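You operate a simulated robot arm through the tools that you are given. There is no shell and no other tool. Be economical: measure what you need, move in short steps, check, and stop when the job is done.

You run a simulated robot arm. Do the job below in one go: nothing can be reset, and whatever is moved stays where it is left.

Task
Let air into the vacuum box and set the lemon carton out on the board.
Fine: open the yellow valve first; lid and valve shut again.

It is judged by the outcome, as a careful person would: the job done as asked, and still so three seconds after it is handed in. It fails if anything else is knocked over, pushed out of place, dropped, spilled or broken. A push-on lid holds only when it is set on centred and level and pressed home; a screw cap is set on level and turned clockwise until tight.

Robot
A 6-joint arm with a two-finger parallel gripper, fixed in place. Base frame: the origin is at the foot of the arm, x ahead of it, y to its left, z up. Readings come in cm, degrees, newtons and seconds.
With the tool pointing down near the work surface it reaches from about 14 to 84 cm from the base axis. Its first joint turns from -166.0 to 166.0 degrees. Payload 3.91 kg.
Tool frame: the origin (TCP) lies between the finger pads and is the grasp point; the fingertips stand 3 cm ahead of it; z points along the fingers, y is the line along which they close. Largest opening 11 cm; finger width 2, thickness 1; the body of the gripper, 4.8 by 11.2 cm, starts 5.5 cm behind the TCP.
Orientation is that of the tool frame in the base frame, as a unit quaternion [w, x, y, z]. With the fingers straight down and closing along the base's y, the tool's x points along the base's -x, its y along +y and its z along -z.

Tools
- The arm moves only by the tool arm_command. Its argument "motion" is a list that holds one entry, the list of rows, each a list of 7 numbers: the shift along the base's x, y, z in cm, then the turn, a rotation vector about the base's x, y, z in degrees, then the finger opening in cm, from 0 to 11. In form: [[[tx, ty, tz, rx, ry, rz, fingers], ...]]. A call has 1 to 8 rows; each row shifts and turns the commanded pose from where the row before left it. Each row takes 0.2 s and may step no farther than 5 cm and 8.6 degrees from the row before; otherwise, or with a gripper value out of range, the whole call is refused. A pose out of reach is approached as far as the arm can. The call stops where the force on the tool passes 90 N (or 10 N more than at its start, if that is more) or the arm is blocked; 0.2 s more then pass. The fingers move at their own pace (about 10.8 cm/s each) and stop on an object; they squeeze with about 41 N. The grip force told is the motor's: it shows also when the fingers shut on nothing. Time passes only in rows, and 0.2 s behind the last, so rows that do not move let the fingers close. It gives the time, the measured TCP pose, the force on the tool (base axes), the opening and the grip force at its end, in the units of the frame above (readings bear some noise), and new pictures: "pictures" is both (left out), scene, wrist or none.
- Cameras (640 x 400 px; columns grow to the right, rows downward): "scene" is fixed at [5.06, 65.12, 160.8]; the picture's right is [-0.65, -0.76, 0.00], its down [-0.68, 0.58, -0.45] and it looks along [0.34, -0.29, -0.89] (base axes); focal length 225 px, centre (320, 200). "wrist" rides on the gripper at [-3.6, 0, -5.7] in the tool frame; the picture's right is [0.00, -1.00, 0.00], its down [0.97, 0.00, -0.24] and it looks along [0.24, 0.00, 0.97] (tool axes); focal length 218 px, centre (320, 200).
- move_column(by): slides the trunk up (or, below 0, down) by that many cm; the arm rides with it, the base frame stays. It gives what a move gives, with no picture.
- point_at(camera, pixels): for up to 12 pixels [column, row] of the newest picture of that camera ("zoom" is the newest enlarged one), the place [x, y, z] in the base frame of the surface seen there, good to about 0.2 cm. No time passes.
- close_up(camera, box): a new picture of the part [left, top, right, bottom] of that camera's present view, enlarged. No time passes.
- sign_off(): hands the job in; it is judged then, once.

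Keep the steps short. Do not move on a guess: measure, check each grasp and each placing, and mend mistakes. In all there are 80 turns and 150 pictures (those below and enlarged ones count). Leave the gripper open and the arm clear of the work at the hand-in unless told otherwise, and finish with a single line.

The tools are called after ">>>" by a JSON object that holds its "fn" and its "kwargs". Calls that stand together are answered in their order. arm_command: Moves the arm, as the interface text tells. Its arguments: {"type":"object","properties":{"motion":{"type":"array","items":{"type":"array","items":{"type":"array","items":{"type":"number"}}}},"pictures":{"type":"string","enum":["both","scene","wrist","none"]}},"required":["motion"]} The other tools are called the same way: move_column (by) slides the trunk up or down; point_at (camera, pixels) gives the place of the surface under pixels of a picture; close_up (camera, box) takes an enlarged picture of a part of a camera's view; sign_off () hands the job in.

At the start:

```text
clock: 0.0
ee_pos: [31.58, 30.37, 126.01]
orientation: [0.0, 0.0, 1.0, 0.0]
ft_force: [0.4, -0.5, 0.0]
grip_width: 11.02
grasp_force: 0.0
trunk travel left (down, up): [-47.5, 6.5]
```

scene: 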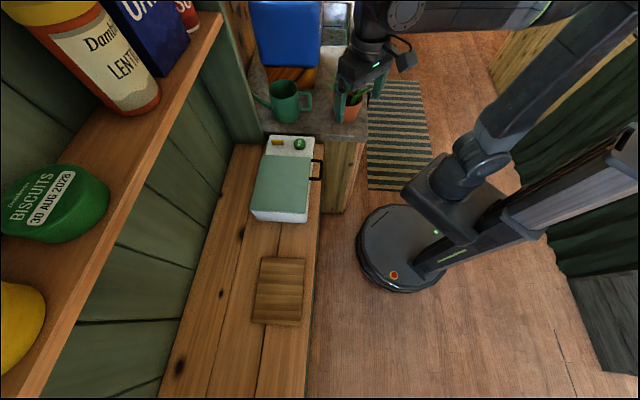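
wrist: 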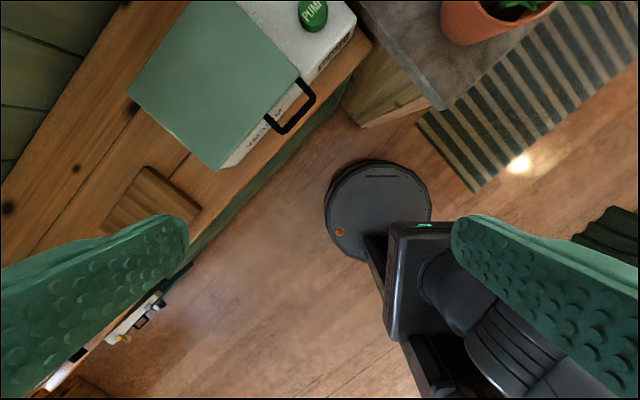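

I see a white box with a green lid, a black handle, a green PUMP button and something yellow near pixel (278,142). I'll enlarge that area first.

>>> {"fn": "close_up", "kwargs": {"camera": "scene", "box": [230, 120, 350, 240]}}

>>> {"fn": "close_up", "kwargs": {"camera": "wrist", "box": [100, 0, 380, 175]}}

>>> {"fn": "point_at", "kwargs": {"camera": "scene", "pixels": [[278, 142], [300, 143], [266, 156], [312, 160], [252, 208], [304, 213], [318, 170], [260, 288], [300, 292], [278, 260], [276, 318], [240, 240]]}}

```text
3.33 times, centred on (290, 180) of scene
```

zoom: 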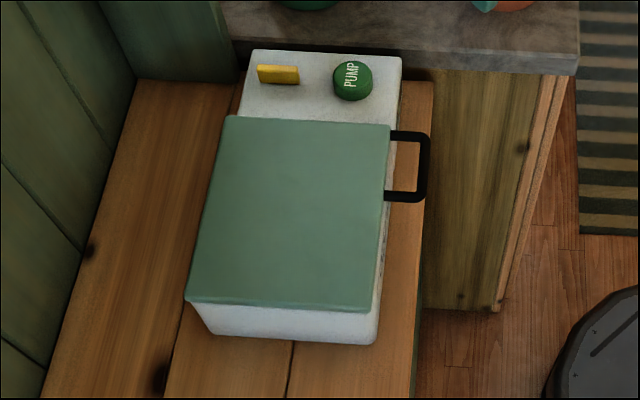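

```text
2.29 times, centred on (240, 88) of wrist
```

zoom: 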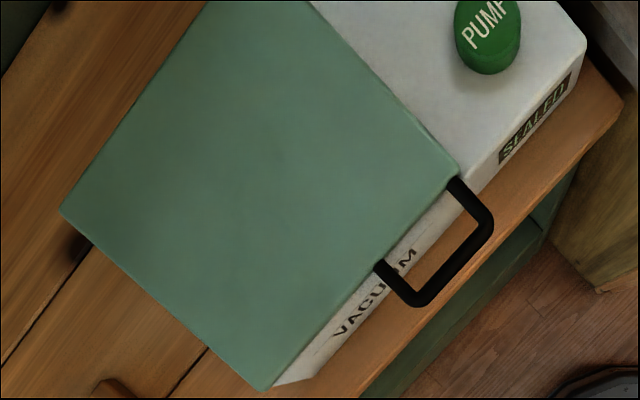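

```text
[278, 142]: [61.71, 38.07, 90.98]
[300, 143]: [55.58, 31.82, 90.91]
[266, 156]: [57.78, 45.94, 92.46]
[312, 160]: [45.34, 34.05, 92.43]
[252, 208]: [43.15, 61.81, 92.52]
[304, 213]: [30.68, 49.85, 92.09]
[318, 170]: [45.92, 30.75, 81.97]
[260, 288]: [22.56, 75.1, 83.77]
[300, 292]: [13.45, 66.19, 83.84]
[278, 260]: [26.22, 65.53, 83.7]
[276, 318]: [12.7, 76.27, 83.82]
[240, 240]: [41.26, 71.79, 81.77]
```

The valve is a short yellow bar at about (61.7, 38.1, 91). I'll enlarge it and measure its shape, along with the lid and handle.

>>> {"fn": "close_up", "kwargs": {"camera": "scene", "box": [265, 130, 325, 168]}}

```text
10.53 times, centred on (295, 149) of scene
```

zoom: 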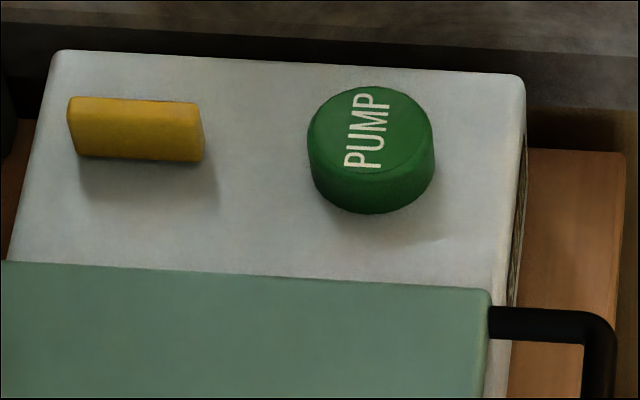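

>>> {"fn": "point_at", "kwargs": {"camera": "zoom", "pixels": [[75, 105], [195, 108], [135, 104], [135, 130], [135, 175], [370, 130], [80, 215], [500, 90], [70, 60], [550, 325], [595, 370], [480, 300]]}}

>>> {"fn": "close_up", "kwargs": {"camera": "scene", "box": [295, 145, 335, 190]}}

```text
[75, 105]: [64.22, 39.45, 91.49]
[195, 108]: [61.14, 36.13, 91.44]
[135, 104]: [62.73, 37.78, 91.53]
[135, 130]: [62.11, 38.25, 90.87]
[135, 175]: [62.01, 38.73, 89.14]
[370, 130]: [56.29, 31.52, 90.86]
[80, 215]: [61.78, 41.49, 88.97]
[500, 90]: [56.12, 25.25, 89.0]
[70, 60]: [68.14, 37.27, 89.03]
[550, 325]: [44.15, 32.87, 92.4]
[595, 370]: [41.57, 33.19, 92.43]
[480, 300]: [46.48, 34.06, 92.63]
```

```text
8.89 times, centred on (315, 168) of scene
```

zoom: 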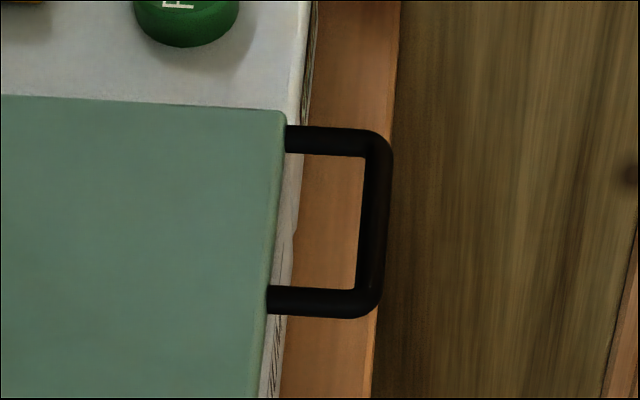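

Valve bar: centre about (62.6, 37.9), lying at 47° in plan, top at z 91.5, deck at z 89. Next I'll measure the counter beyond it, the things on it and the wall/shelf, for clearance.

>>> {"fn": "point_at", "kwargs": {"camera": "scene", "pixels": [[270, 124], [300, 128], [340, 131], [285, 105], [305, 100], [258, 100], [352, 100], [220, 130], [245, 120], [200, 60], [110, 180], [150, 280]]}}

>>> {"fn": "point_at", "kwargs": {"camera": "zoom", "pixels": [[300, 140], [375, 155], [378, 220], [368, 290], [300, 300], [275, 120], [255, 380]]}}

```text
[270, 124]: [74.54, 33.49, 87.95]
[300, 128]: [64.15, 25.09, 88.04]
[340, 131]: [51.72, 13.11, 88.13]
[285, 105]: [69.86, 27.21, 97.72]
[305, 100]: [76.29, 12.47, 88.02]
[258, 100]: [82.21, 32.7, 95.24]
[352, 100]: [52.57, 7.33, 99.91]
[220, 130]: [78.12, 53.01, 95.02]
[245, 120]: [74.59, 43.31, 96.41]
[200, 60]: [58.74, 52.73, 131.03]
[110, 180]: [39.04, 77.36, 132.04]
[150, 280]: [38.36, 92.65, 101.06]
```

```text
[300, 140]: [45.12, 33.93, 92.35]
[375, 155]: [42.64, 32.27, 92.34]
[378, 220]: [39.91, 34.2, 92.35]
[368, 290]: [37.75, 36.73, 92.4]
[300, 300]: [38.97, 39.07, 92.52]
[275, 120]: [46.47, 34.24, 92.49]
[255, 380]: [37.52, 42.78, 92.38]
```

Counter top is at z 88, below the gripper body at working height, and the shelf edge at z 131 is the thing to avoid. I'll come down to about z 108 first, turning +47° so that the fingers straddle the valve bar.

>>> {"fn": "arm_command", "kwargs": {"motion": [[[0, 0, -4.5, 0, 0, 7.83, 11], [0, 0, -4.5, 0, 0, 7.83, 11], [0, 0, -4.5, 0, 0, 7.83, 11], [2, 0, -4, 0, 0, 7.83, 8], [4, 1, 0, 0, 0, 7.84, 5], [4, 1, 0, 0, 0, 7.84, 5]]], "pictures": "both"}}

```text
clock: 1.4
ee_pos: [41.65, 32.03, 108.43]
orientation: [-0.001, -0.399, 0.917, 0.0]
ft_force: [-0.4, -0.1, 0.6]
grip_width: 4.99
grasp_force: 0.1
trunk travel left (down, up): [-47.5, 6.5]
```

scene: 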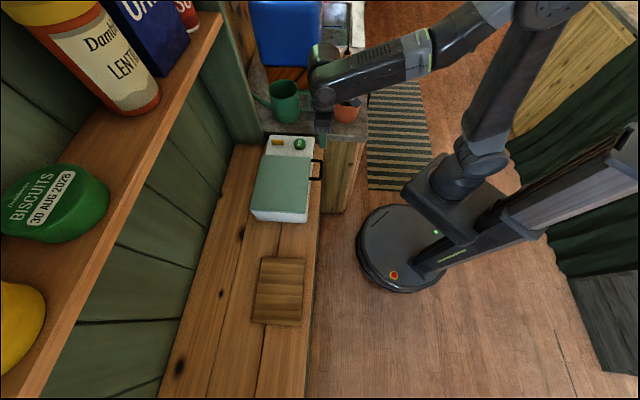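
wrist: 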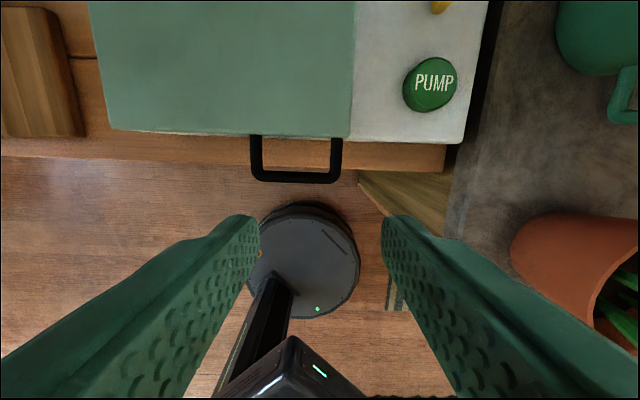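

The view is square to the box. I'll travel above the valve at z 108, a further (21, 5.9) cm.

>>> {"fn": "arm_command", "kwargs": {"motion": [[[4.19, 1.17, 0, 0, 0, 0, 5], [4.19, 1.17, 0, 0, 0, 0, 5], [4.19, 1.17, 0, 0, 0, 0, 5], [4.19, 1.17, 0, 0, 0, 0, 5], [4.19, 1.17, -2, 0, 0, 0, 4]]]}}

```text
clock: 2.6
ee_pos: [62.97, 38.47, 106.53]
orientation: [0.0, -0.399, 0.917, -0.001]
ft_force: [-0.2, 0.0, 0.0]
grip_width: 4.02
grasp_force: 0.1
trunk travel left (down, up): [-47.5, 6.5]
```

scene: 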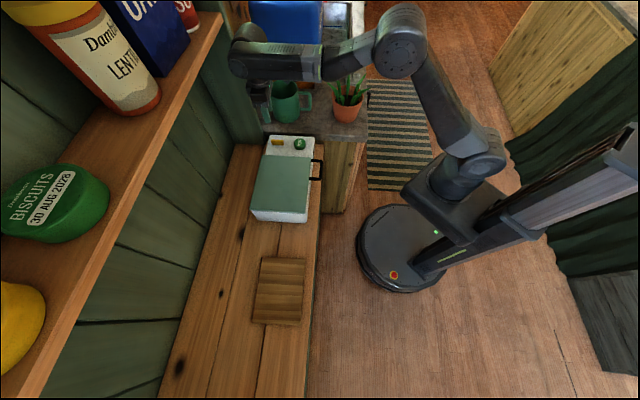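
wrist: 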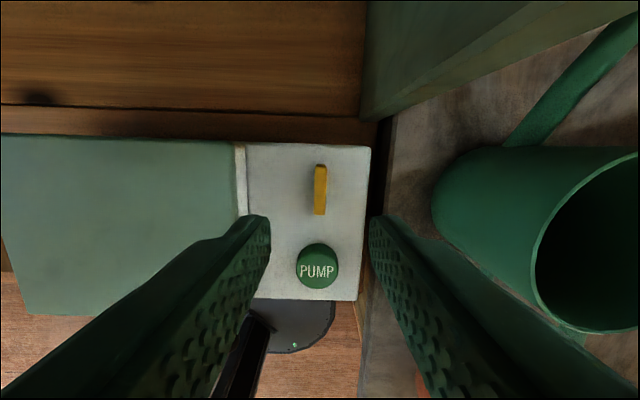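

The valve bar lies upright at column 320, rows 165–215, centred between the fingers. I'll measure its ends from this view before going down.

>>> {"fn": "point_at", "kwargs": {"camera": "wrist", "pixels": [[320, 167], [320, 190], [320, 212], [300, 190], [318, 262], [241, 180], [318, 285]]}}

>>> {"fn": "close_up", "kwargs": {"camera": "wrist", "box": [230, 130, 390, 230]}}

```text
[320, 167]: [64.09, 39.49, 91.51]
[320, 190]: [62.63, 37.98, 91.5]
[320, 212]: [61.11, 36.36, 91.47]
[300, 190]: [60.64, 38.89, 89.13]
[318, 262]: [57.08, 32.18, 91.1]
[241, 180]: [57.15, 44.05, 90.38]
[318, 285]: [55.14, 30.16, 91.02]
```

```text
4.00 times, centred on (310, 180) of wrist
```

zoom: 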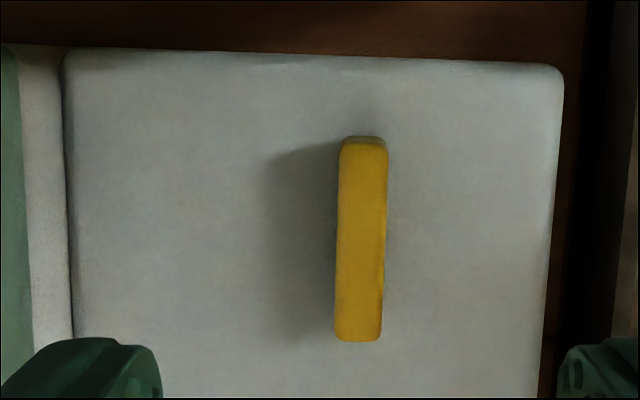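

Valve centre is (62.6, 37.95) with top at 91.5. I'll shift by (-0.35, -0.5) and lower to TCP z 92.6, so the tips end at about 89.6, just above the deck.

>>> {"fn": "arm_command", "kwargs": {"motion": [[[-0.35, -0.5, -3.5, 0, 0, 0, 4], [0, 0, -4, 0, 0, 0, 4], [0, 0, -4, 0, 0, 0, 4], [0, 0, -2.2, 0, 0, 0, 4], [0, 0, 0, 0, 0, 0, 4]]]}}

```text
clock: 3.8
ee_pos: [62.51, 37.74, 92.84]
orientation: [0.0, -0.399, 0.917, 0.0]
ft_force: [0.7, 0.3, 0.4]
grip_width: 3.99
grasp_force: 0.0
trunk travel left (down, up): [-47.5, 6.5]
```

scene: 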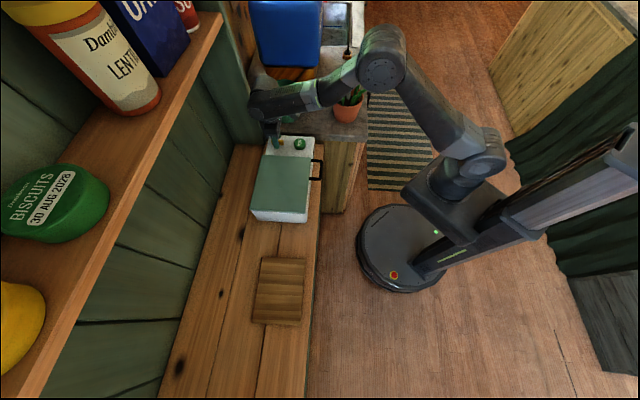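
wrist: 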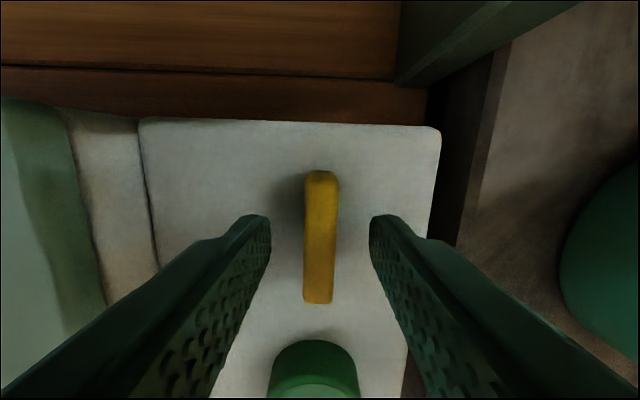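

The bar is between the fingers with no contact. I'll close on it.

>>> {"fn": "arm_command", "kwargs": {"motion": [[[0, 0, 0, 0, 0, 0, 0.5], [0, 0, 0, 0, 0, 0, 0.5], [0, 0, 0, 0, 0, 0, 0.5]]], "pictures": "wrist"}}

```text
clock: 4.6
ee_pos: [62.47, 37.8, 92.83]
orientation: [0.0, -0.399, 0.917, 0.0]
ft_force: [-0.8, 0.3, -2.5]
grip_width: 1.19
grasp_force: 45.2
trunk travel left (down, up): [-47.5, 6.5]
```

wrist: 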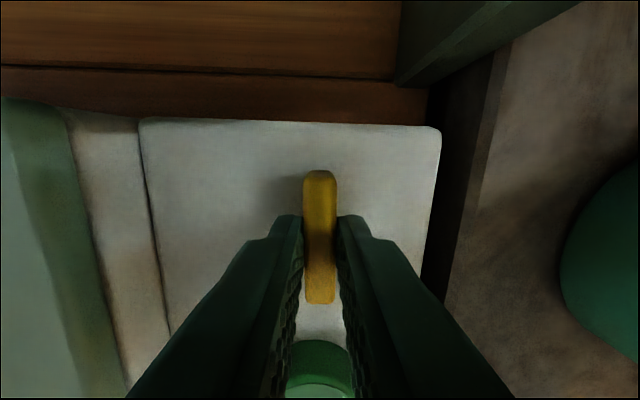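

The bar is held (1.19 cm, 45 N). I'll try a small counter-clockwise turn, the usual opening direction, and see whether it gives.

>>> {"fn": "arm_command", "kwargs": {"motion": [[[0, 0, 0, 0, 0, 5, 0.5], [0, 0, 0, 0, 0, 7, 0.5], [0, 0, 0, 0, 0, 7, 0.5]]], "pictures": "wrist"}}

```text
clock: 5.4
ee_pos: [62.58, 37.64, 92.93]
orientation: [0.0, -0.545, 0.838, 0.0]
ft_force: [9.2, 5.0, 0.0]
grip_width: 1.22
grasp_force: 45.1
trunk travel left (down, up): [-47.5, 6.5]
```

wrist: 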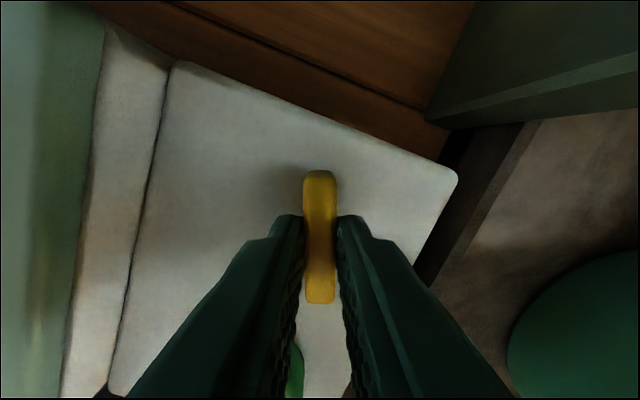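

It turns freely with the gripper, 19° so far, with only about 10 N side load. Continuing counter-clockwise.

>>> {"fn": "arm_command", "kwargs": {"motion": [[[0, 0, 0, 0, 0, 8, 0.5], [0, 0, 0, 0, 0, 8, 0.5], [0, 0, 0, 0, 0, 8, 0.5], [0, 0, 0, 0, 0, 8, 0.5], [0, 0, 0, 0, 0, 8, 0.5]]], "pictures": "both"}}

```text
clock: 6.6
ee_pos: [62.5, 37.71, 92.88]
orientation: [-0.002, 0.799, -0.602, -0.001]
ft_force: [28.1, 8.5, 3.5]
grip_width: 1.2
grasp_force: 45.2
trunk travel left (down, up): [-47.5, 6.5]
```

scene: 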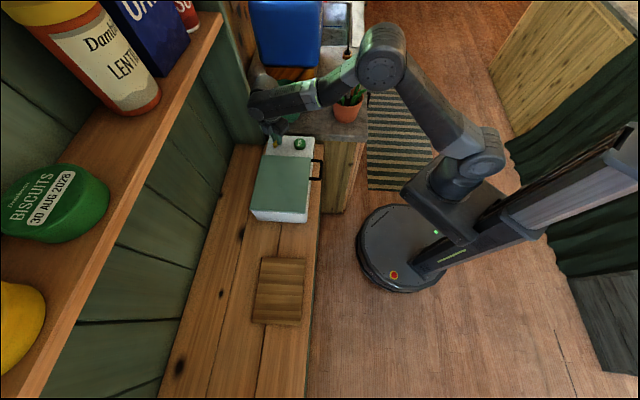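
wrist: 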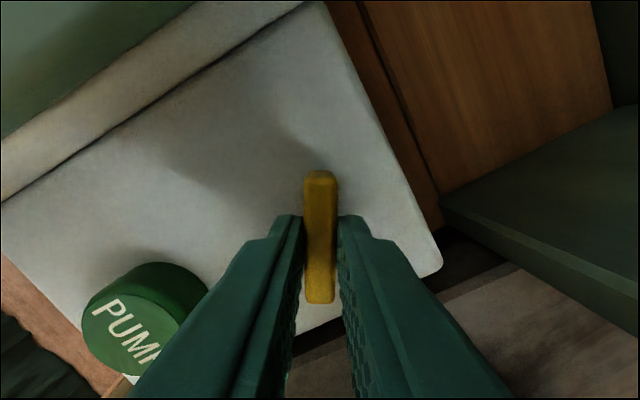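

59° turned. The side load has risen to 28 N along +x, so I'll ease the commanded centre by 0.2 cm and go on to about 90°.

>>> {"fn": "arm_command", "kwargs": {"motion": [[[0.2, 0.1, 0, 0, 0, 7, 0.5], [0.1, 0, 0, 0, 0, 8, 0.5], [0, 0, 0, 0, 0, 8, 0.5], [0, 0, 0, 0, 0, 8, 0.5]]], "pictures": "wrist"}}

```text
clock: 7.6
ee_pos: [62.71, 37.55, 92.83]
orientation: [0.0, 0.93, -0.368, -0.001]
ft_force: [20.0, -4.4, 5.5]
grip_width: 2.46
grasp_force: 44.9
trunk travel left (down, up): [-47.5, 6.5]
```

wrist: 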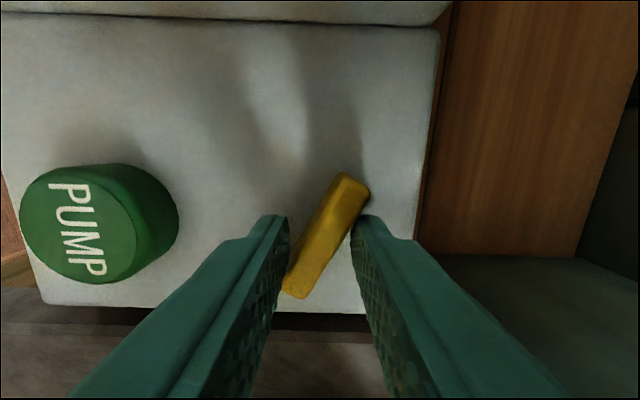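

The gripper turned about 30° beyond the bar (width now 2.46), so the valve reached its stop near 60°. I'll release it and rise to look.

>>> {"fn": "arm_command", "kwargs": {"motion": [[[0, 0, 0, 0, 0, -5, 5], [0, 0, 0, 0, 0, 0, 5], [0, 0, 3, 0, 0, 0, 5], [0, 0, 5, 0, 0, 0, 5], [0, 0, 5, 0, 0, 0, 5]]]}}

>>> {"fn": "close_up", "kwargs": {"camera": "scene", "box": [240, 125, 336, 225]}}

```text
clock: 8.8
ee_pos: [62.77, 37.8, 105.83]
orientation: [0.0, 0.913, -0.407, 0.0]
ft_force: [0.3, 0.7, -0.6]
grip_width: 5.0
grasp_force: 0.1
trunk travel left (down, up): [-47.5, 6.5]
```

scene: 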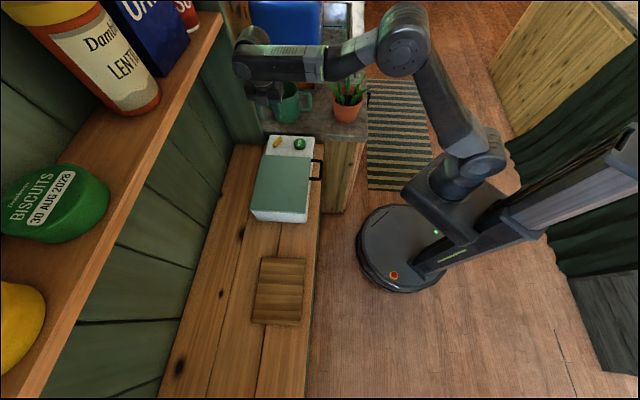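
wrist: 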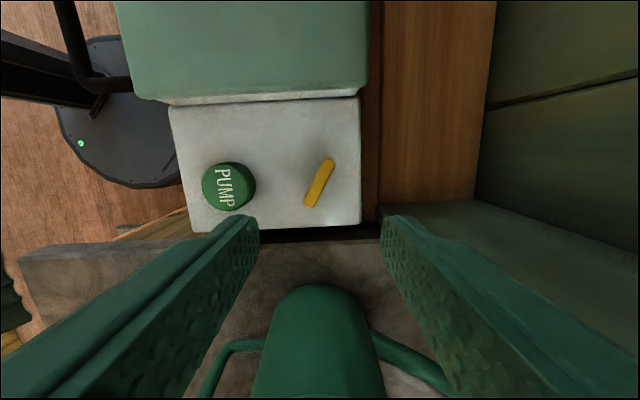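

```text
4.00 times, centred on (288, 175) of scene
```

zoom: 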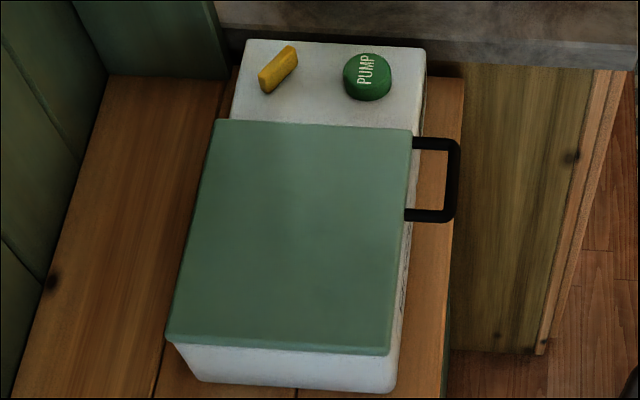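

The valve now sits about 60° round, at its stop, and box, pump and counter things are unmoved. Next the lid: it has a handle on the near side and presumably hinges on the wall side. I'll go to a standoff in front of the handle, tilting 45° so the fingers can take the bar from above and in front.

>>> {"fn": "arm_command", "kwargs": {"motion": [[[-4.3, -1.6, 0, 0, 0, 0, 5], [-4.3, -1.6, 0, 0, 0, 0, 5], [-4.3, -1.6, 0, 5.43, -5.17, 0, 5], [-4.3, -1.6, 0, 5.43, -5.17, 0, 5], [-4.3, -1.6, 0, 5.43, -5.17, 0, 5], [-4.3, -1.6, 0, 5.43, -5.17, 0, 5], [-4.3, -1.6, 0, 5.43, -5.17, 0, 5]]]}}

```text
clock: 10.4
ee_pos: [32.18, 26.48, 105.83]
orientation: [-0.303, 0.864, -0.387, 0.107]
ft_force: [-0.2, 1.1, 0.0]
grip_width: 4.98
grasp_force: 0.1
trunk travel left (down, up): [-47.5, 6.5]
```

scene: 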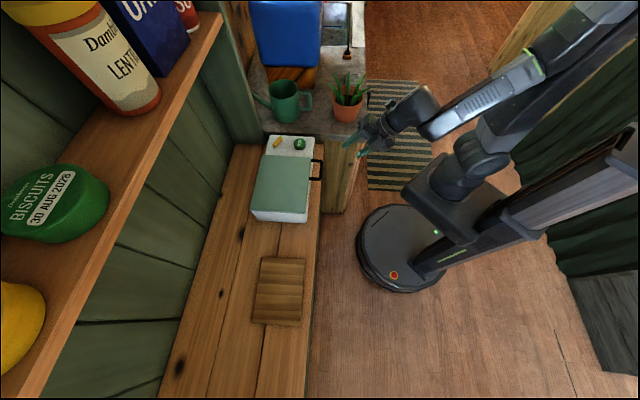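
wrist: 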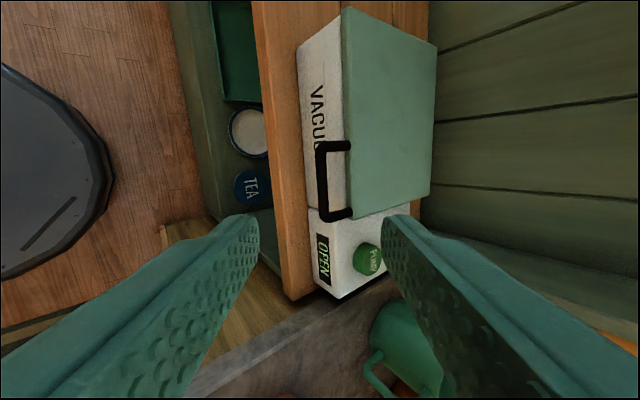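

The indicator on the front now reads OPEN, so the vacuum is released. I'll measure the handle bar and lid edges from this view.

>>> {"fn": "close_up", "kwargs": {"camera": "wrist", "box": [250, 0, 450, 300]}}

>>> {"fn": "point_at", "kwargs": {"camera": "wrist", "pixels": [[322, 150], [322, 180], [322, 210], [342, 147], [345, 214], [353, 150], [430, 193], [435, 50], [345, 12], [335, 150], [320, 212], [260, 180]]}}

```text
1.33 times, centred on (350, 150) of wrist
```

zoom: 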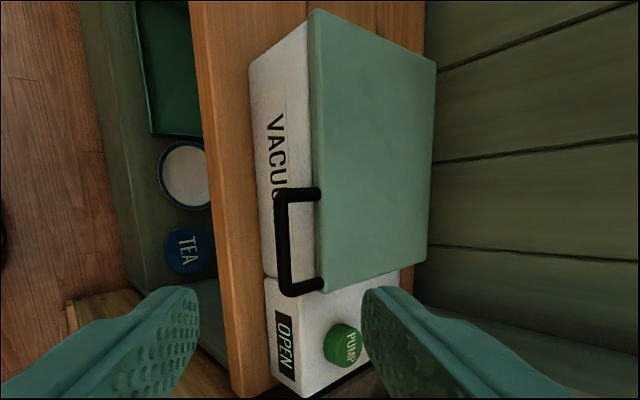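

```text
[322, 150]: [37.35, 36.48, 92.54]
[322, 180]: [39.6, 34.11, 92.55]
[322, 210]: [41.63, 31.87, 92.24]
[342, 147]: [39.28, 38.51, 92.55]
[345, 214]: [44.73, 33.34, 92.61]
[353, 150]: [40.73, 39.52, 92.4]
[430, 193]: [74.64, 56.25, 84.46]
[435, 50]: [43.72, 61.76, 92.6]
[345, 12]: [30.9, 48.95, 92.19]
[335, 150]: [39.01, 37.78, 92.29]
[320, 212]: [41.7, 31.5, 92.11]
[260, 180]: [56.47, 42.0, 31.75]
```

Bar centre is about (39.6, 34.2, 92.05), roughly 1 cm thick, with a 4.5 cm gap to the lid. The tool axis (0.42, 0.44, -0.79) points straight at it. I'll advance 12 cm with opening 3 and look again.

>>> {"fn": "arm_command", "kwargs": {"motion": [[[1.75, 1.82, -3.25, 0, 0, 0, 3], [1.75, 1.82, -3.25, 0, 0, 0, 3], [1.75, 1.82, -3.25, 0, 0, 0, 3], [0, 0, 0, 0, 0, 0, 3]]]}}

```text
clock: 11.4
ee_pos: [32.24, 26.55, 105.86]
orientation: [-0.303, 0.865, -0.385, 0.108]
ft_force: [0.0, -0.8, 0.5]
grip_width: 3.02
grasp_force: 0.1
out of reach, approached as far as the arm can: row 1, 2, 3
trunk travel left (down, up): [-47.5, 6.5]
```

scene: 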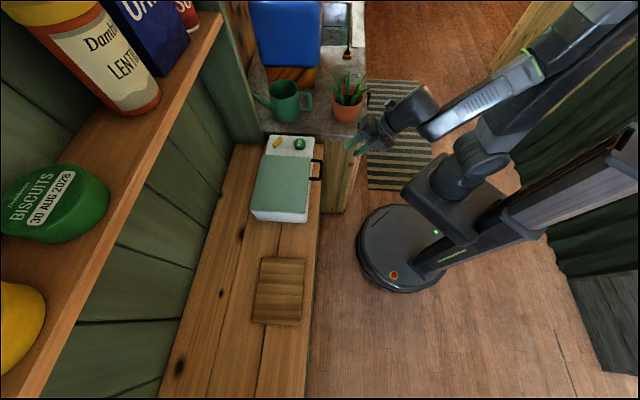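
wrist: 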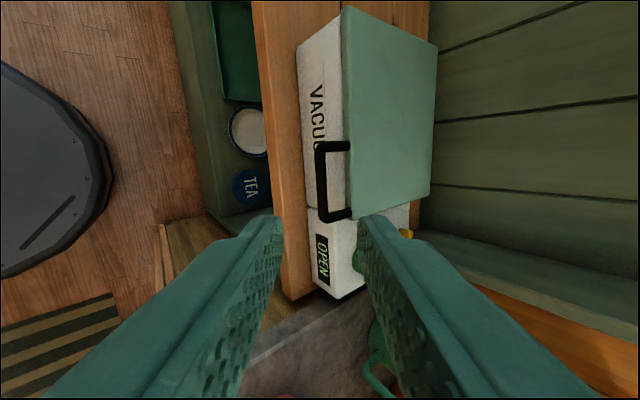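

The arm refuses that forward-low reach: the trunk is too high. I'll lower the trunk by 13 cm, which carries the hand straight down in the free space in front of the table edge.

>>> {"fn": "move_column", "kwargs": {"by": -8}}

```text
clock: 12.6
ee_pos: [32.3, 26.66, 97.77]
orientation: [-0.303, 0.865, -0.386, 0.107]
ft_force: [-1.0, -0.2, 0.2]
grip_width: 2.98
grasp_force: 0.0
trunk travel left (down, up): [-39.5, 14.5]
```

>>> {"fn": "move_column", "kwargs": {"by": -5}}

>>> {"fn": "arm_command", "kwargs": {"motion": [[[1, 1, 0, 0, 0, 0, 3], [0, 0, 0, 0, 0, 0, 3]]]}}

```text
clock: 13.5
ee_pos: [32.19, 26.54, 92.82]
orientation: [-0.304, 0.865, -0.385, 0.107]
ft_force: [0.3, 0.5, 0.2]
grip_width: 3.01
grasp_force: 0.0
trunk travel left (down, up): [-34.5, 19.5]
```

```text
clock: 14.1
ee_pos: [33.33, 27.54, 92.83]
orientation: [-0.302, 0.865, -0.385, 0.109]
ft_force: [-0.5, 0.4, 0.0]
grip_width: 2.99
grasp_force: 0.1
trunk travel left (down, up): [-34.5, 19.5]
```

scene: 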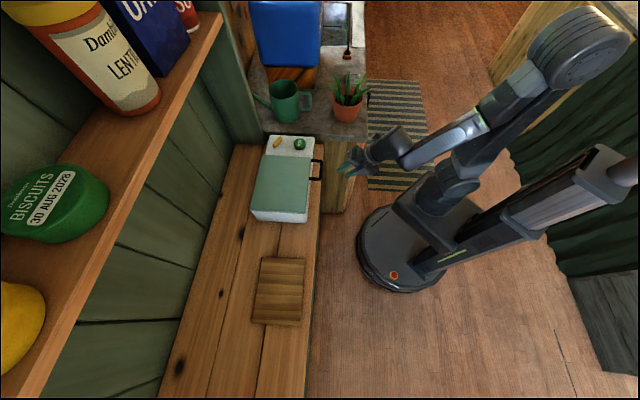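
wrist: 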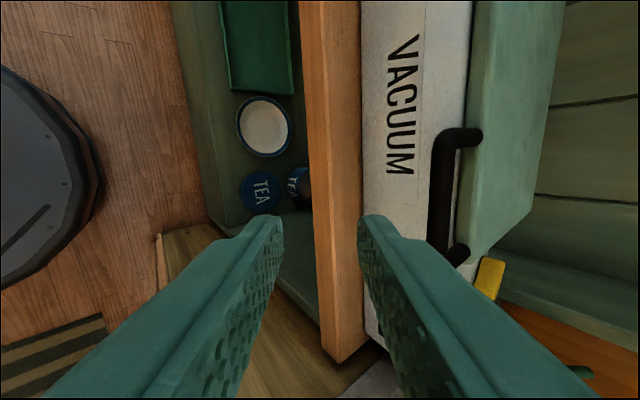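

The arm moves freely here. I'll go up onto the approach line 7 cm short of the bar.

>>> {"fn": "arm_command", "kwargs": {"motion": [[[0.5, 0.5, 3.5, 0, 0, 0, 3], [2.85, 3.1, 1.3, 0, 0, 0, 3], [0, 0, 0, 0, 0, 0, 3]]], "pictures": "wrist"}}

```text
clock: 14.9
ee_pos: [36.73, 31.16, 97.69]
orientation: [-0.303, 0.865, -0.386, 0.108]
ft_force: [0.5, -0.3, 0.3]
grip_width: 2.98
grasp_force: 0.2
trunk travel left (down, up): [-34.5, 19.5]
```

wrist: 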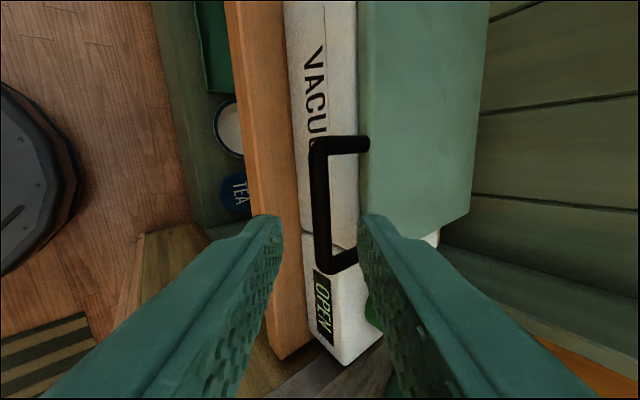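

The bar is at column 320, midway between the fingers. Advancing 6 cm along the tool axis.

>>> {"fn": "arm_command", "kwargs": {"motion": [[[1.25, 1.32, -2.38, 0, 0, 0, 3], [1.25, 1.32, -2.38, 0, 0, 0, 3], [0, 0, 0, 0, 0, 0, 3]]], "pictures": "wrist"}}

```text
clock: 15.7
ee_pos: [38.92, 33.8, 92.82]
orientation: [-0.303, 0.865, -0.385, 0.108]
ft_force: [0.2, -0.7, -0.5]
grip_width: 2.99
grasp_force: 0.1
trunk travel left (down, up): [-34.5, 19.5]
```

wrist: 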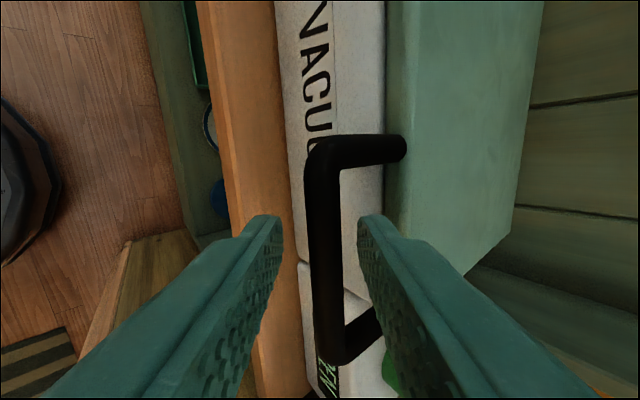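

The bar is between the finger pads with space to the lid. Closing on it.

>>> {"fn": "arm_command", "kwargs": {"motion": [[[0, 0, 0, 0, 0, 0, 0.5], [0, 0, 0, 0, 0, 0, 0.5], [0, 0, 0, 0, 0, 0, 0.5]]], "pictures": "wrist"}}

```text
clock: 16.5
ee_pos: [39.08, 33.93, 93.04]
orientation: [-0.304, 0.865, -0.384, 0.108]
ft_force: [11.4, 7.7, 10.0]
grip_width: 1.24
grasp_force: 45.2
trunk travel left (down, up): [-34.5, 19.5]
```

wrist: 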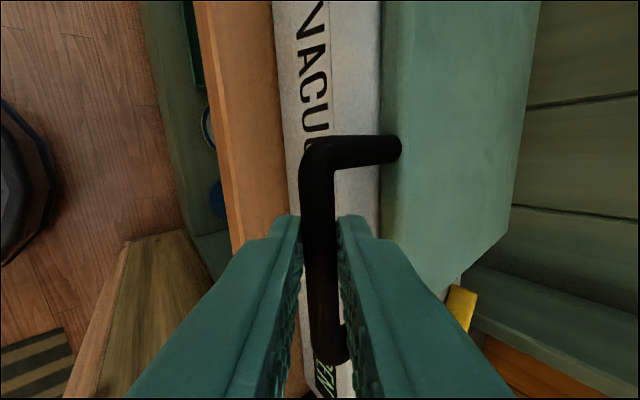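

Handle held (1.24 cm). I'll lift along a shallow arc about the wall-side edge, first 15° only, watching the force.

>>> {"fn": "arm_command", "kwargs": {"motion": [[[0.2, 0.2, 1.93, 0, 0, 0, 0.5], [0.18, 0.18, 1.92, 0, 0, 0, 0.5], [0.3, 0.3, 1.89, 0, 0, 0, 0.5]]]}}

```text
clock: 17.3
ee_pos: [39.18, 34.34, 98.55]
orientation: [-0.298, 0.866, -0.386, 0.108]
ft_force: [-55.3, -8.4, -19.0]
grip_width: 1.71
grasp_force: 44.3
trunk travel left (down, up): [-34.5, 19.5]
```

scene: 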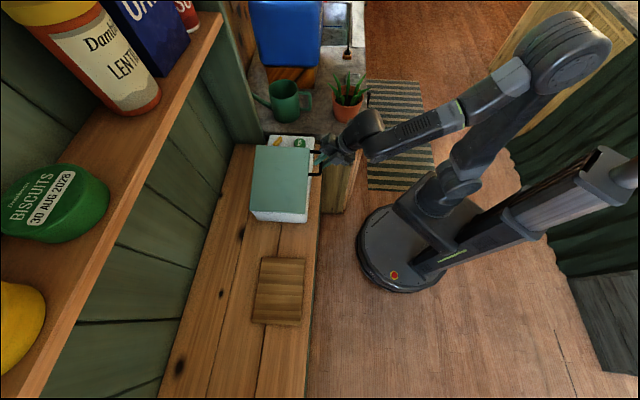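
wrist: 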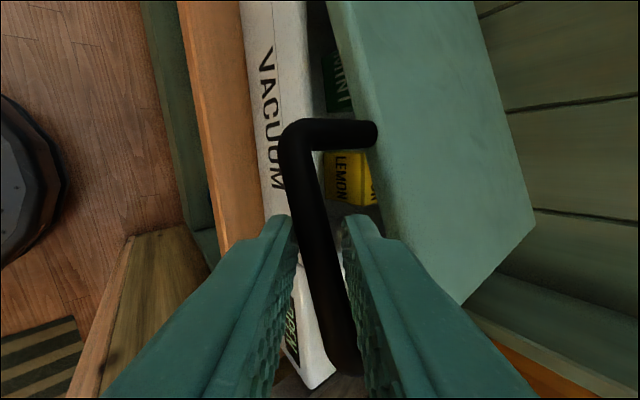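

The lid lifts and I can see MINT and LEMON cartons inside. But it appears to swing about the end nearer the board rather than the wall side, so the bar has twisted in the grip (-55 N). I'll measure the lid corners before going further.

>>> {"fn": "close_up", "kwargs": {"camera": "scene", "box": [240, 125, 336, 225]}}

>>> {"fn": "point_at", "kwargs": {"camera": "scene", "pixels": [[258, 150], [306, 152], [252, 208], [303, 210], [280, 150], [280, 180], [280, 205], [257, 180], [304, 180], [254, 216], [302, 219]]}}

```text
4.00 times, centred on (288, 175) of scene
```

zoom: 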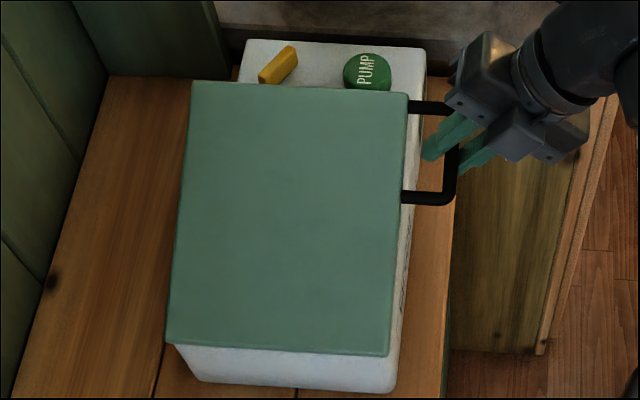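

```text
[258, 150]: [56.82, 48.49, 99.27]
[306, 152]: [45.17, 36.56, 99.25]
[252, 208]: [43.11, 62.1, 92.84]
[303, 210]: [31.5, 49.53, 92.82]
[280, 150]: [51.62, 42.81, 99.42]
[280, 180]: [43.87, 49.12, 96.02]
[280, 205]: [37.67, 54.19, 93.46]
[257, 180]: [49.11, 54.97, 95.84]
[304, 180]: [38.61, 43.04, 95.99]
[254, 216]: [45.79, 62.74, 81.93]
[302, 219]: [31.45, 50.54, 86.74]
```

The lid is tipped about 19° and hinges along its board-side end (axis roughly through (31.5, 49.5) and (43, 62), z 91.5). I'll align the hand with it: turn 19° about that axis direction while shifting back by (-1.1, 0.6).

>>> {"fn": "arm_command", "kwargs": {"motion": [[[-0.37, 0.19, -0.03, -4.39, -4.47, 0, 0.5], [-0.37, 0.19, -0.03, -4.39, -4.47, 0, 0.5], [-0.37, 0.19, -0.03, -4.39, -4.47, 0, 0.5], [0, 0, 0, 0, 0, 0, 0.5]]]}}

```text
clock: 18.3
ee_pos: [38.5, 35.31, 98.59]
orientation: [-0.245, 0.877, -0.33, 0.25]
ft_force: [-5.0, 3.3, -1.1]
grip_width: 1.33
grasp_force: 45.3
trunk travel left (down, up): [-34.5, 19.5]
```

scene: 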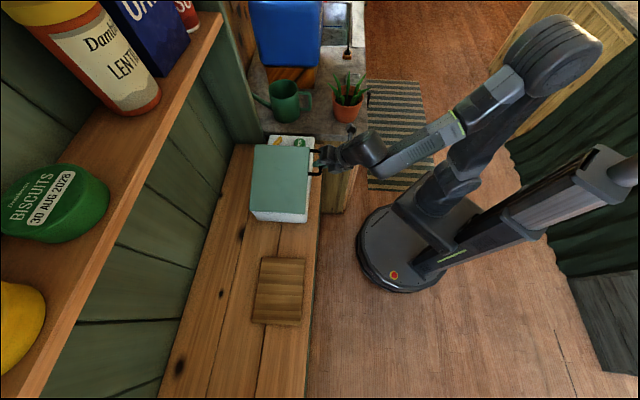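
wrist: 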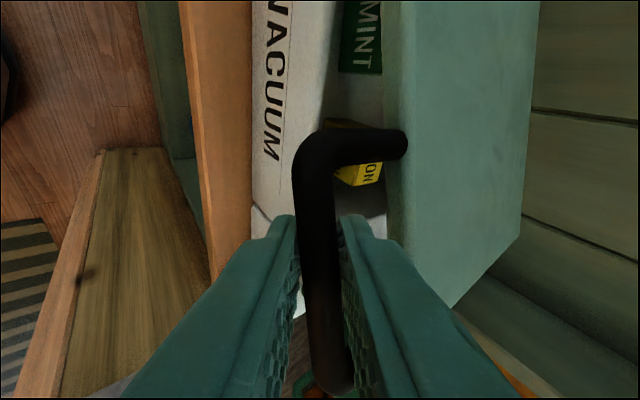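

Force is down to 5 N and the bar sits straight in the grip. I'll carry on rotating hand and lid together about the hinge, 24° more.

>>> {"fn": "arm_command", "kwargs": {"motion": [[[-0.81, 0.79, 2.11, -5.6, -5.71, 0, 0.5], [-1.01, 0.99, 1.93, -5.6, -5.71, 0, 0.5], [-1.2, 1.18, 1.72, -5.6, -5.71, 0, 0.5], [0, 0, 0, 0, 0, 0, 0.5]]]}}

```text
clock: 19.3
ee_pos: [35.65, 38.22, 104.21]
orientation: [-0.16, 0.856, -0.25, 0.423]
ft_force: [-15.6, 15.4, -32.4]
grip_width: 1.28
grasp_force: 45.2
trunk travel left (down, up): [-34.5, 19.5]
```

scene: 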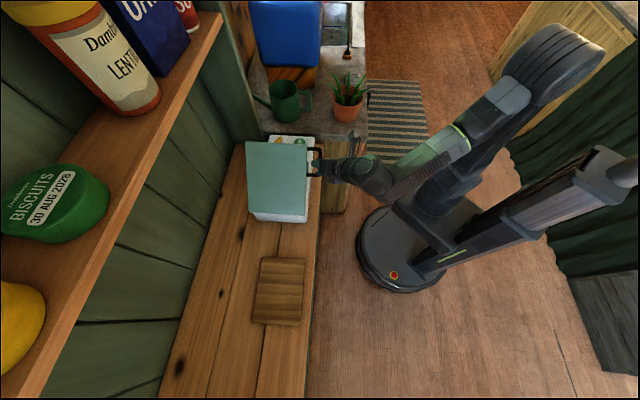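
wrist: 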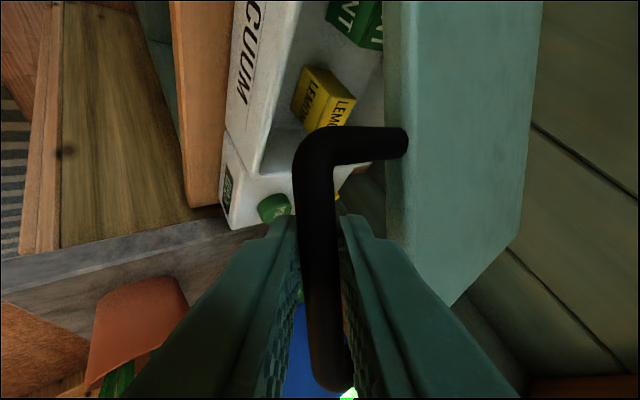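

The force now pulls toward the hinge (-22 along u, -32 in z), so my arc radius is a bit large: the hinge is nearer z 90.4. I'll correct that and continue another 16°.

>>> {"fn": "arm_command", "kwargs": {"motion": [[[-1.73, 1.69, 1.05, -5.6, -5.71, 0, 0.5], [-1.55, 1.52, 1.04, -5.6, -5.71, 0, 0.5], [0, 0, 0, 0, 0, 0, 0.5]]]}}

```text
clock: 20.1
ee_pos: [32.73, 41.07, 106.89]
orientation: [-0.103, 0.818, -0.194, 0.531]
ft_force: [31.1, 12.4, 33.5]
grip_width: 1.36
grasp_force: 45.7
trunk travel left (down, up): [-34.5, 19.5]
```

scene: 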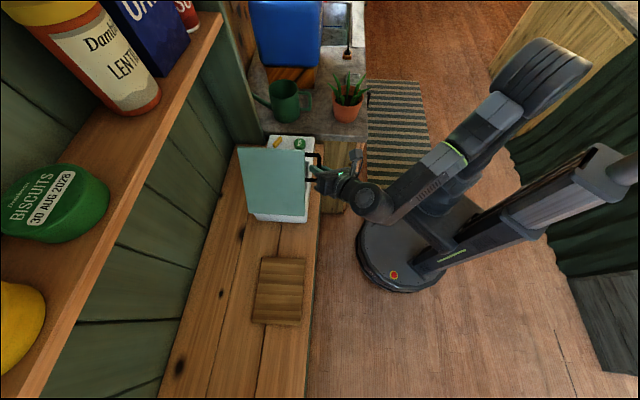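
wrist: 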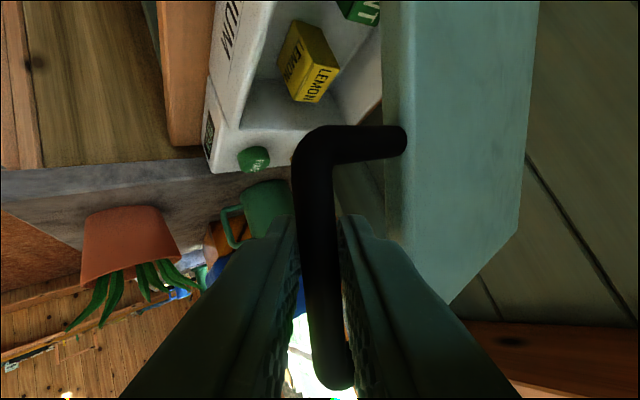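

Force has flipped outward (overcorrected), but the three measured points fit one circle well: hinge at u -12.75, z 91.57, radius 17.05. I'll continue on that arc with a 0.4 cm ease along n.

>>> {"fn": "arm_command", "kwargs": {"motion": [[[-0.8, 1.35, 1.37, -5.6, -5.71, 0, 0.5], [-1.65, 1.62, 0.57, -5.6, -5.71, 0, 0.5], [0, 0, 0, 0, 0, 0, 0.5]]]}}

```text
clock: 20.9
ee_pos: [29.86, 43.96, 108.19]
orientation: [-0.038, 0.769, -0.128, 0.625]
ft_force: [-19.9, -14.4, -2.5]
grip_width: 1.25
grasp_force: 45.3
trunk travel left (down, up): [-34.5, 19.5]
```

scene: 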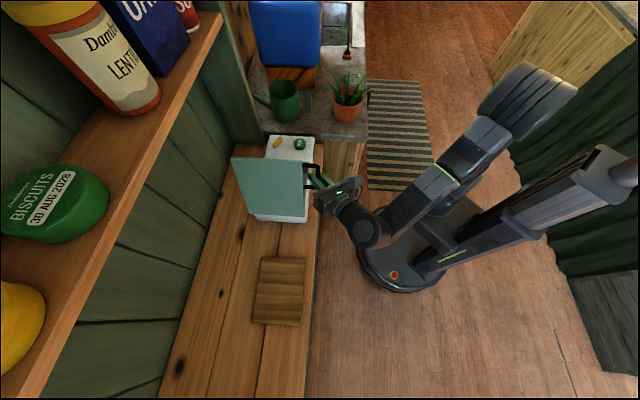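
wrist: 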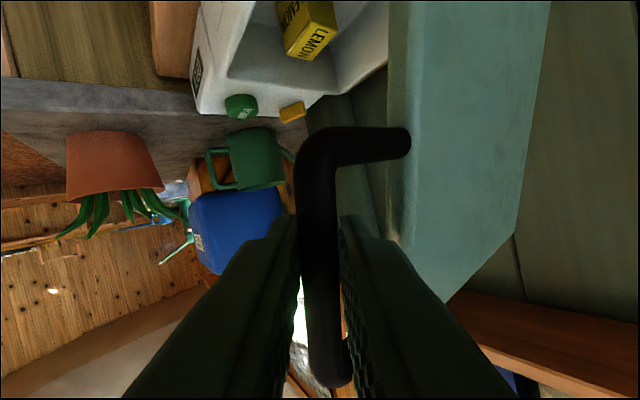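

Lid at about 75°, loads moderate. Continuing over the vertical, watching for the hinge stop.

>>> {"fn": "arm_command", "kwargs": {"motion": [[[-1.87, 1.47, 0.23, -5.6, -5.71, 0, 0.5], [-1.7, 1.67, -0.09, -5.6, -5.71, 0, 0.5], [0, 0, 0, 0, 0, 0, 0.5]]]}}

```text
clock: 21.7
ee_pos: [26.57, 47.39, 108.62]
orientation: [0.023, 0.704, -0.063, 0.707]
ft_force: [20.1, 3.6, 1.5]
grip_width: 1.28
grasp_force: 44.4
trunk travel left (down, up): [-34.5, 19.5]
```

scene: 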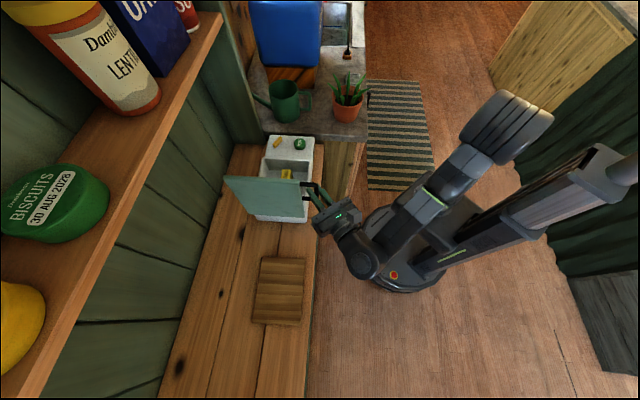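
wrist: 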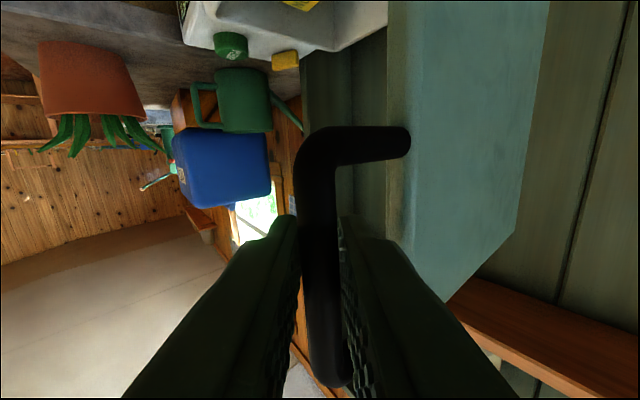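

Lid is about vertical with no stop felt yet. Two more steps past vertical so it rests open.

>>> {"fn": "arm_command", "kwargs": {"motion": [[[-1.55, 1.7, -0.43, -5.6, -5.71, 0, 0.5], [-1.61, 1.58, -0.75, -5.6, -5.71, 0, 0.5], [0, 0, 0, 0, 0, 0, 0.5]]]}}

```text
clock: 22.5
ee_pos: [23.07, 50.02, 107.3]
orientation: [0.086, 0.625, 0.003, 0.776]
ft_force: [4.5, -37.2, -3.4]
grip_width: 2.25
grasp_force: 17.5
trunk travel left (down, up): [-34.5, 19.5]
```

scene: 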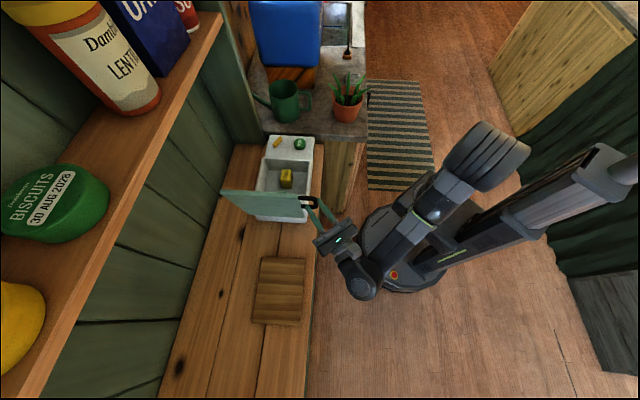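
wrist: 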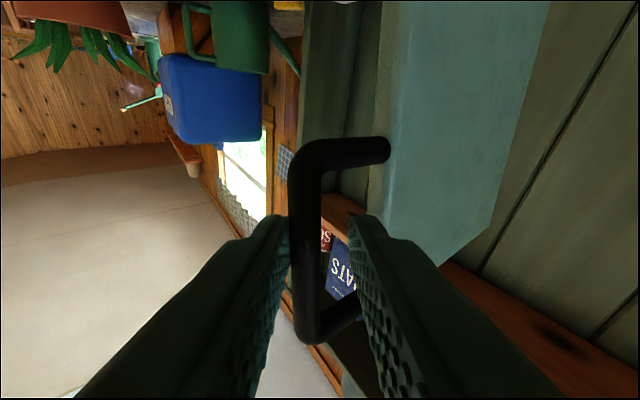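

The lid met its stop at about 100° and the bar started slipping in the grip. I'll open the fingers and check that the lid stays.

>>> {"fn": "arm_command", "kwargs": {"motion": [[[0, 0, 0, 0, 0, 0, 5], [0, 0, 0, 0, 0, 0, 5], [-2.9, 0.3, -0.6, 0, 0, 0, 5], [-2.9, 0.3, -0.6, 0, 0, 0, 5]]]}}

```text
clock: 23.5
ee_pos: [17.07, 51.12, 106.13]
orientation: [0.084, 0.624, 0.005, 0.777]
ft_force: [0.2, -0.1, 0.1]
grip_width: 5.01
grasp_force: 0.1
trunk travel left (down, up): [-34.5, 19.5]
```

scene: 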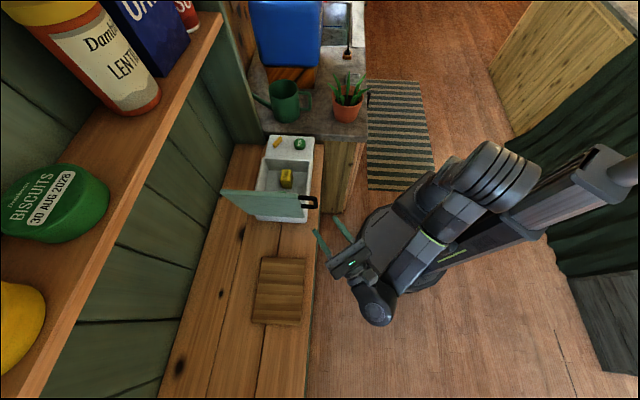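
wrist: 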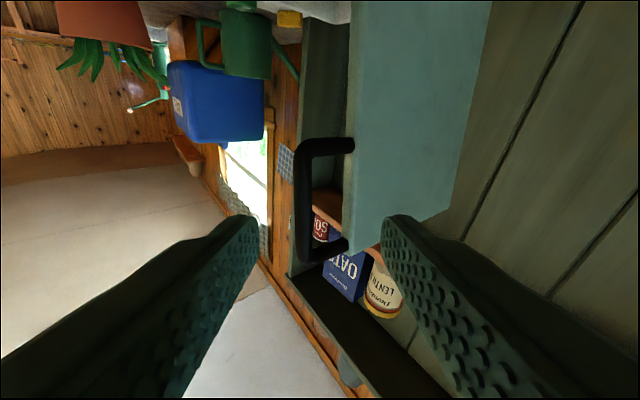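

The lid stays open, hand clear. I'll look into the box and measure the lemon carton.

>>> {"fn": "close_up", "kwargs": {"camera": "scene", "box": [250, 130, 325, 225]}}

>>> {"fn": "close_up", "kwargs": {"camera": "scene", "box": [265, 160, 305, 195]}}

```text
4.21 times, centred on (288, 178) of scene
```

zoom: 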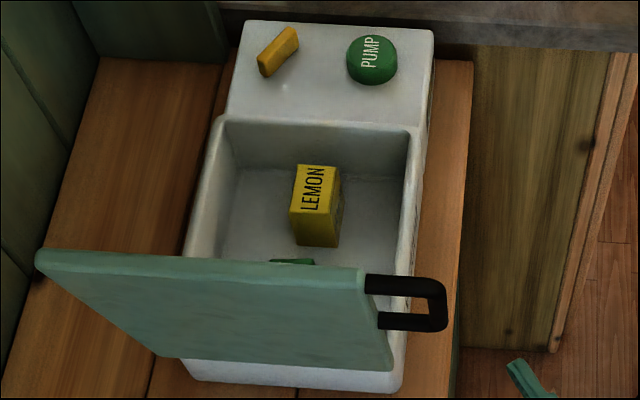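

```text
11.43 times, centred on (285, 178) of scene
```

zoom: 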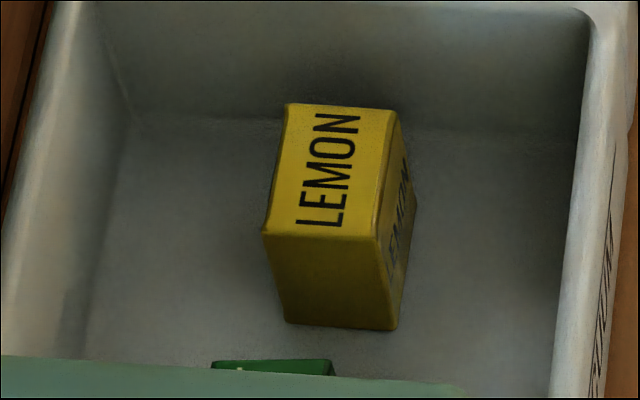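

>>> {"fn": "point_at", "kwargs": {"camera": "zoom", "pixels": [[290, 108], [392, 114], [270, 230], [374, 232], [330, 170], [288, 318], [392, 326], [300, 120], [520, 250], [60, 100], [600, 130], [270, 365]]}}

>>> {"fn": "point_at", "kwargs": {"camera": "scene", "pixels": [[222, 194], [240, 208], [298, 213], [300, 196], [312, 198], [301, 222], [283, 150], [294, 194]]}}

```text
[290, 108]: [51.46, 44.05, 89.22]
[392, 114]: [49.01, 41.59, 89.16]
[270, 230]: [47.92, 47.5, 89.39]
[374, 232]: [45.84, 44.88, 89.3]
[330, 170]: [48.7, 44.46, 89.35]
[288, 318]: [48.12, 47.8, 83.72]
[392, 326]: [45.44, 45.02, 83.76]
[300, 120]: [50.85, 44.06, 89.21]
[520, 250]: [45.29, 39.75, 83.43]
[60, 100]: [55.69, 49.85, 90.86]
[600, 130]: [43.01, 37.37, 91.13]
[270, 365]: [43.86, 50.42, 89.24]
```

```text
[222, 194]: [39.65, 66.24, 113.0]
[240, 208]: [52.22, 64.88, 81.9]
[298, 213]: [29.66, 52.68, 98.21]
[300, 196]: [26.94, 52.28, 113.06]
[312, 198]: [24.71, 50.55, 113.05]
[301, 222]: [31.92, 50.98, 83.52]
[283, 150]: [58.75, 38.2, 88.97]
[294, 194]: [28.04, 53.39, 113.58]
```

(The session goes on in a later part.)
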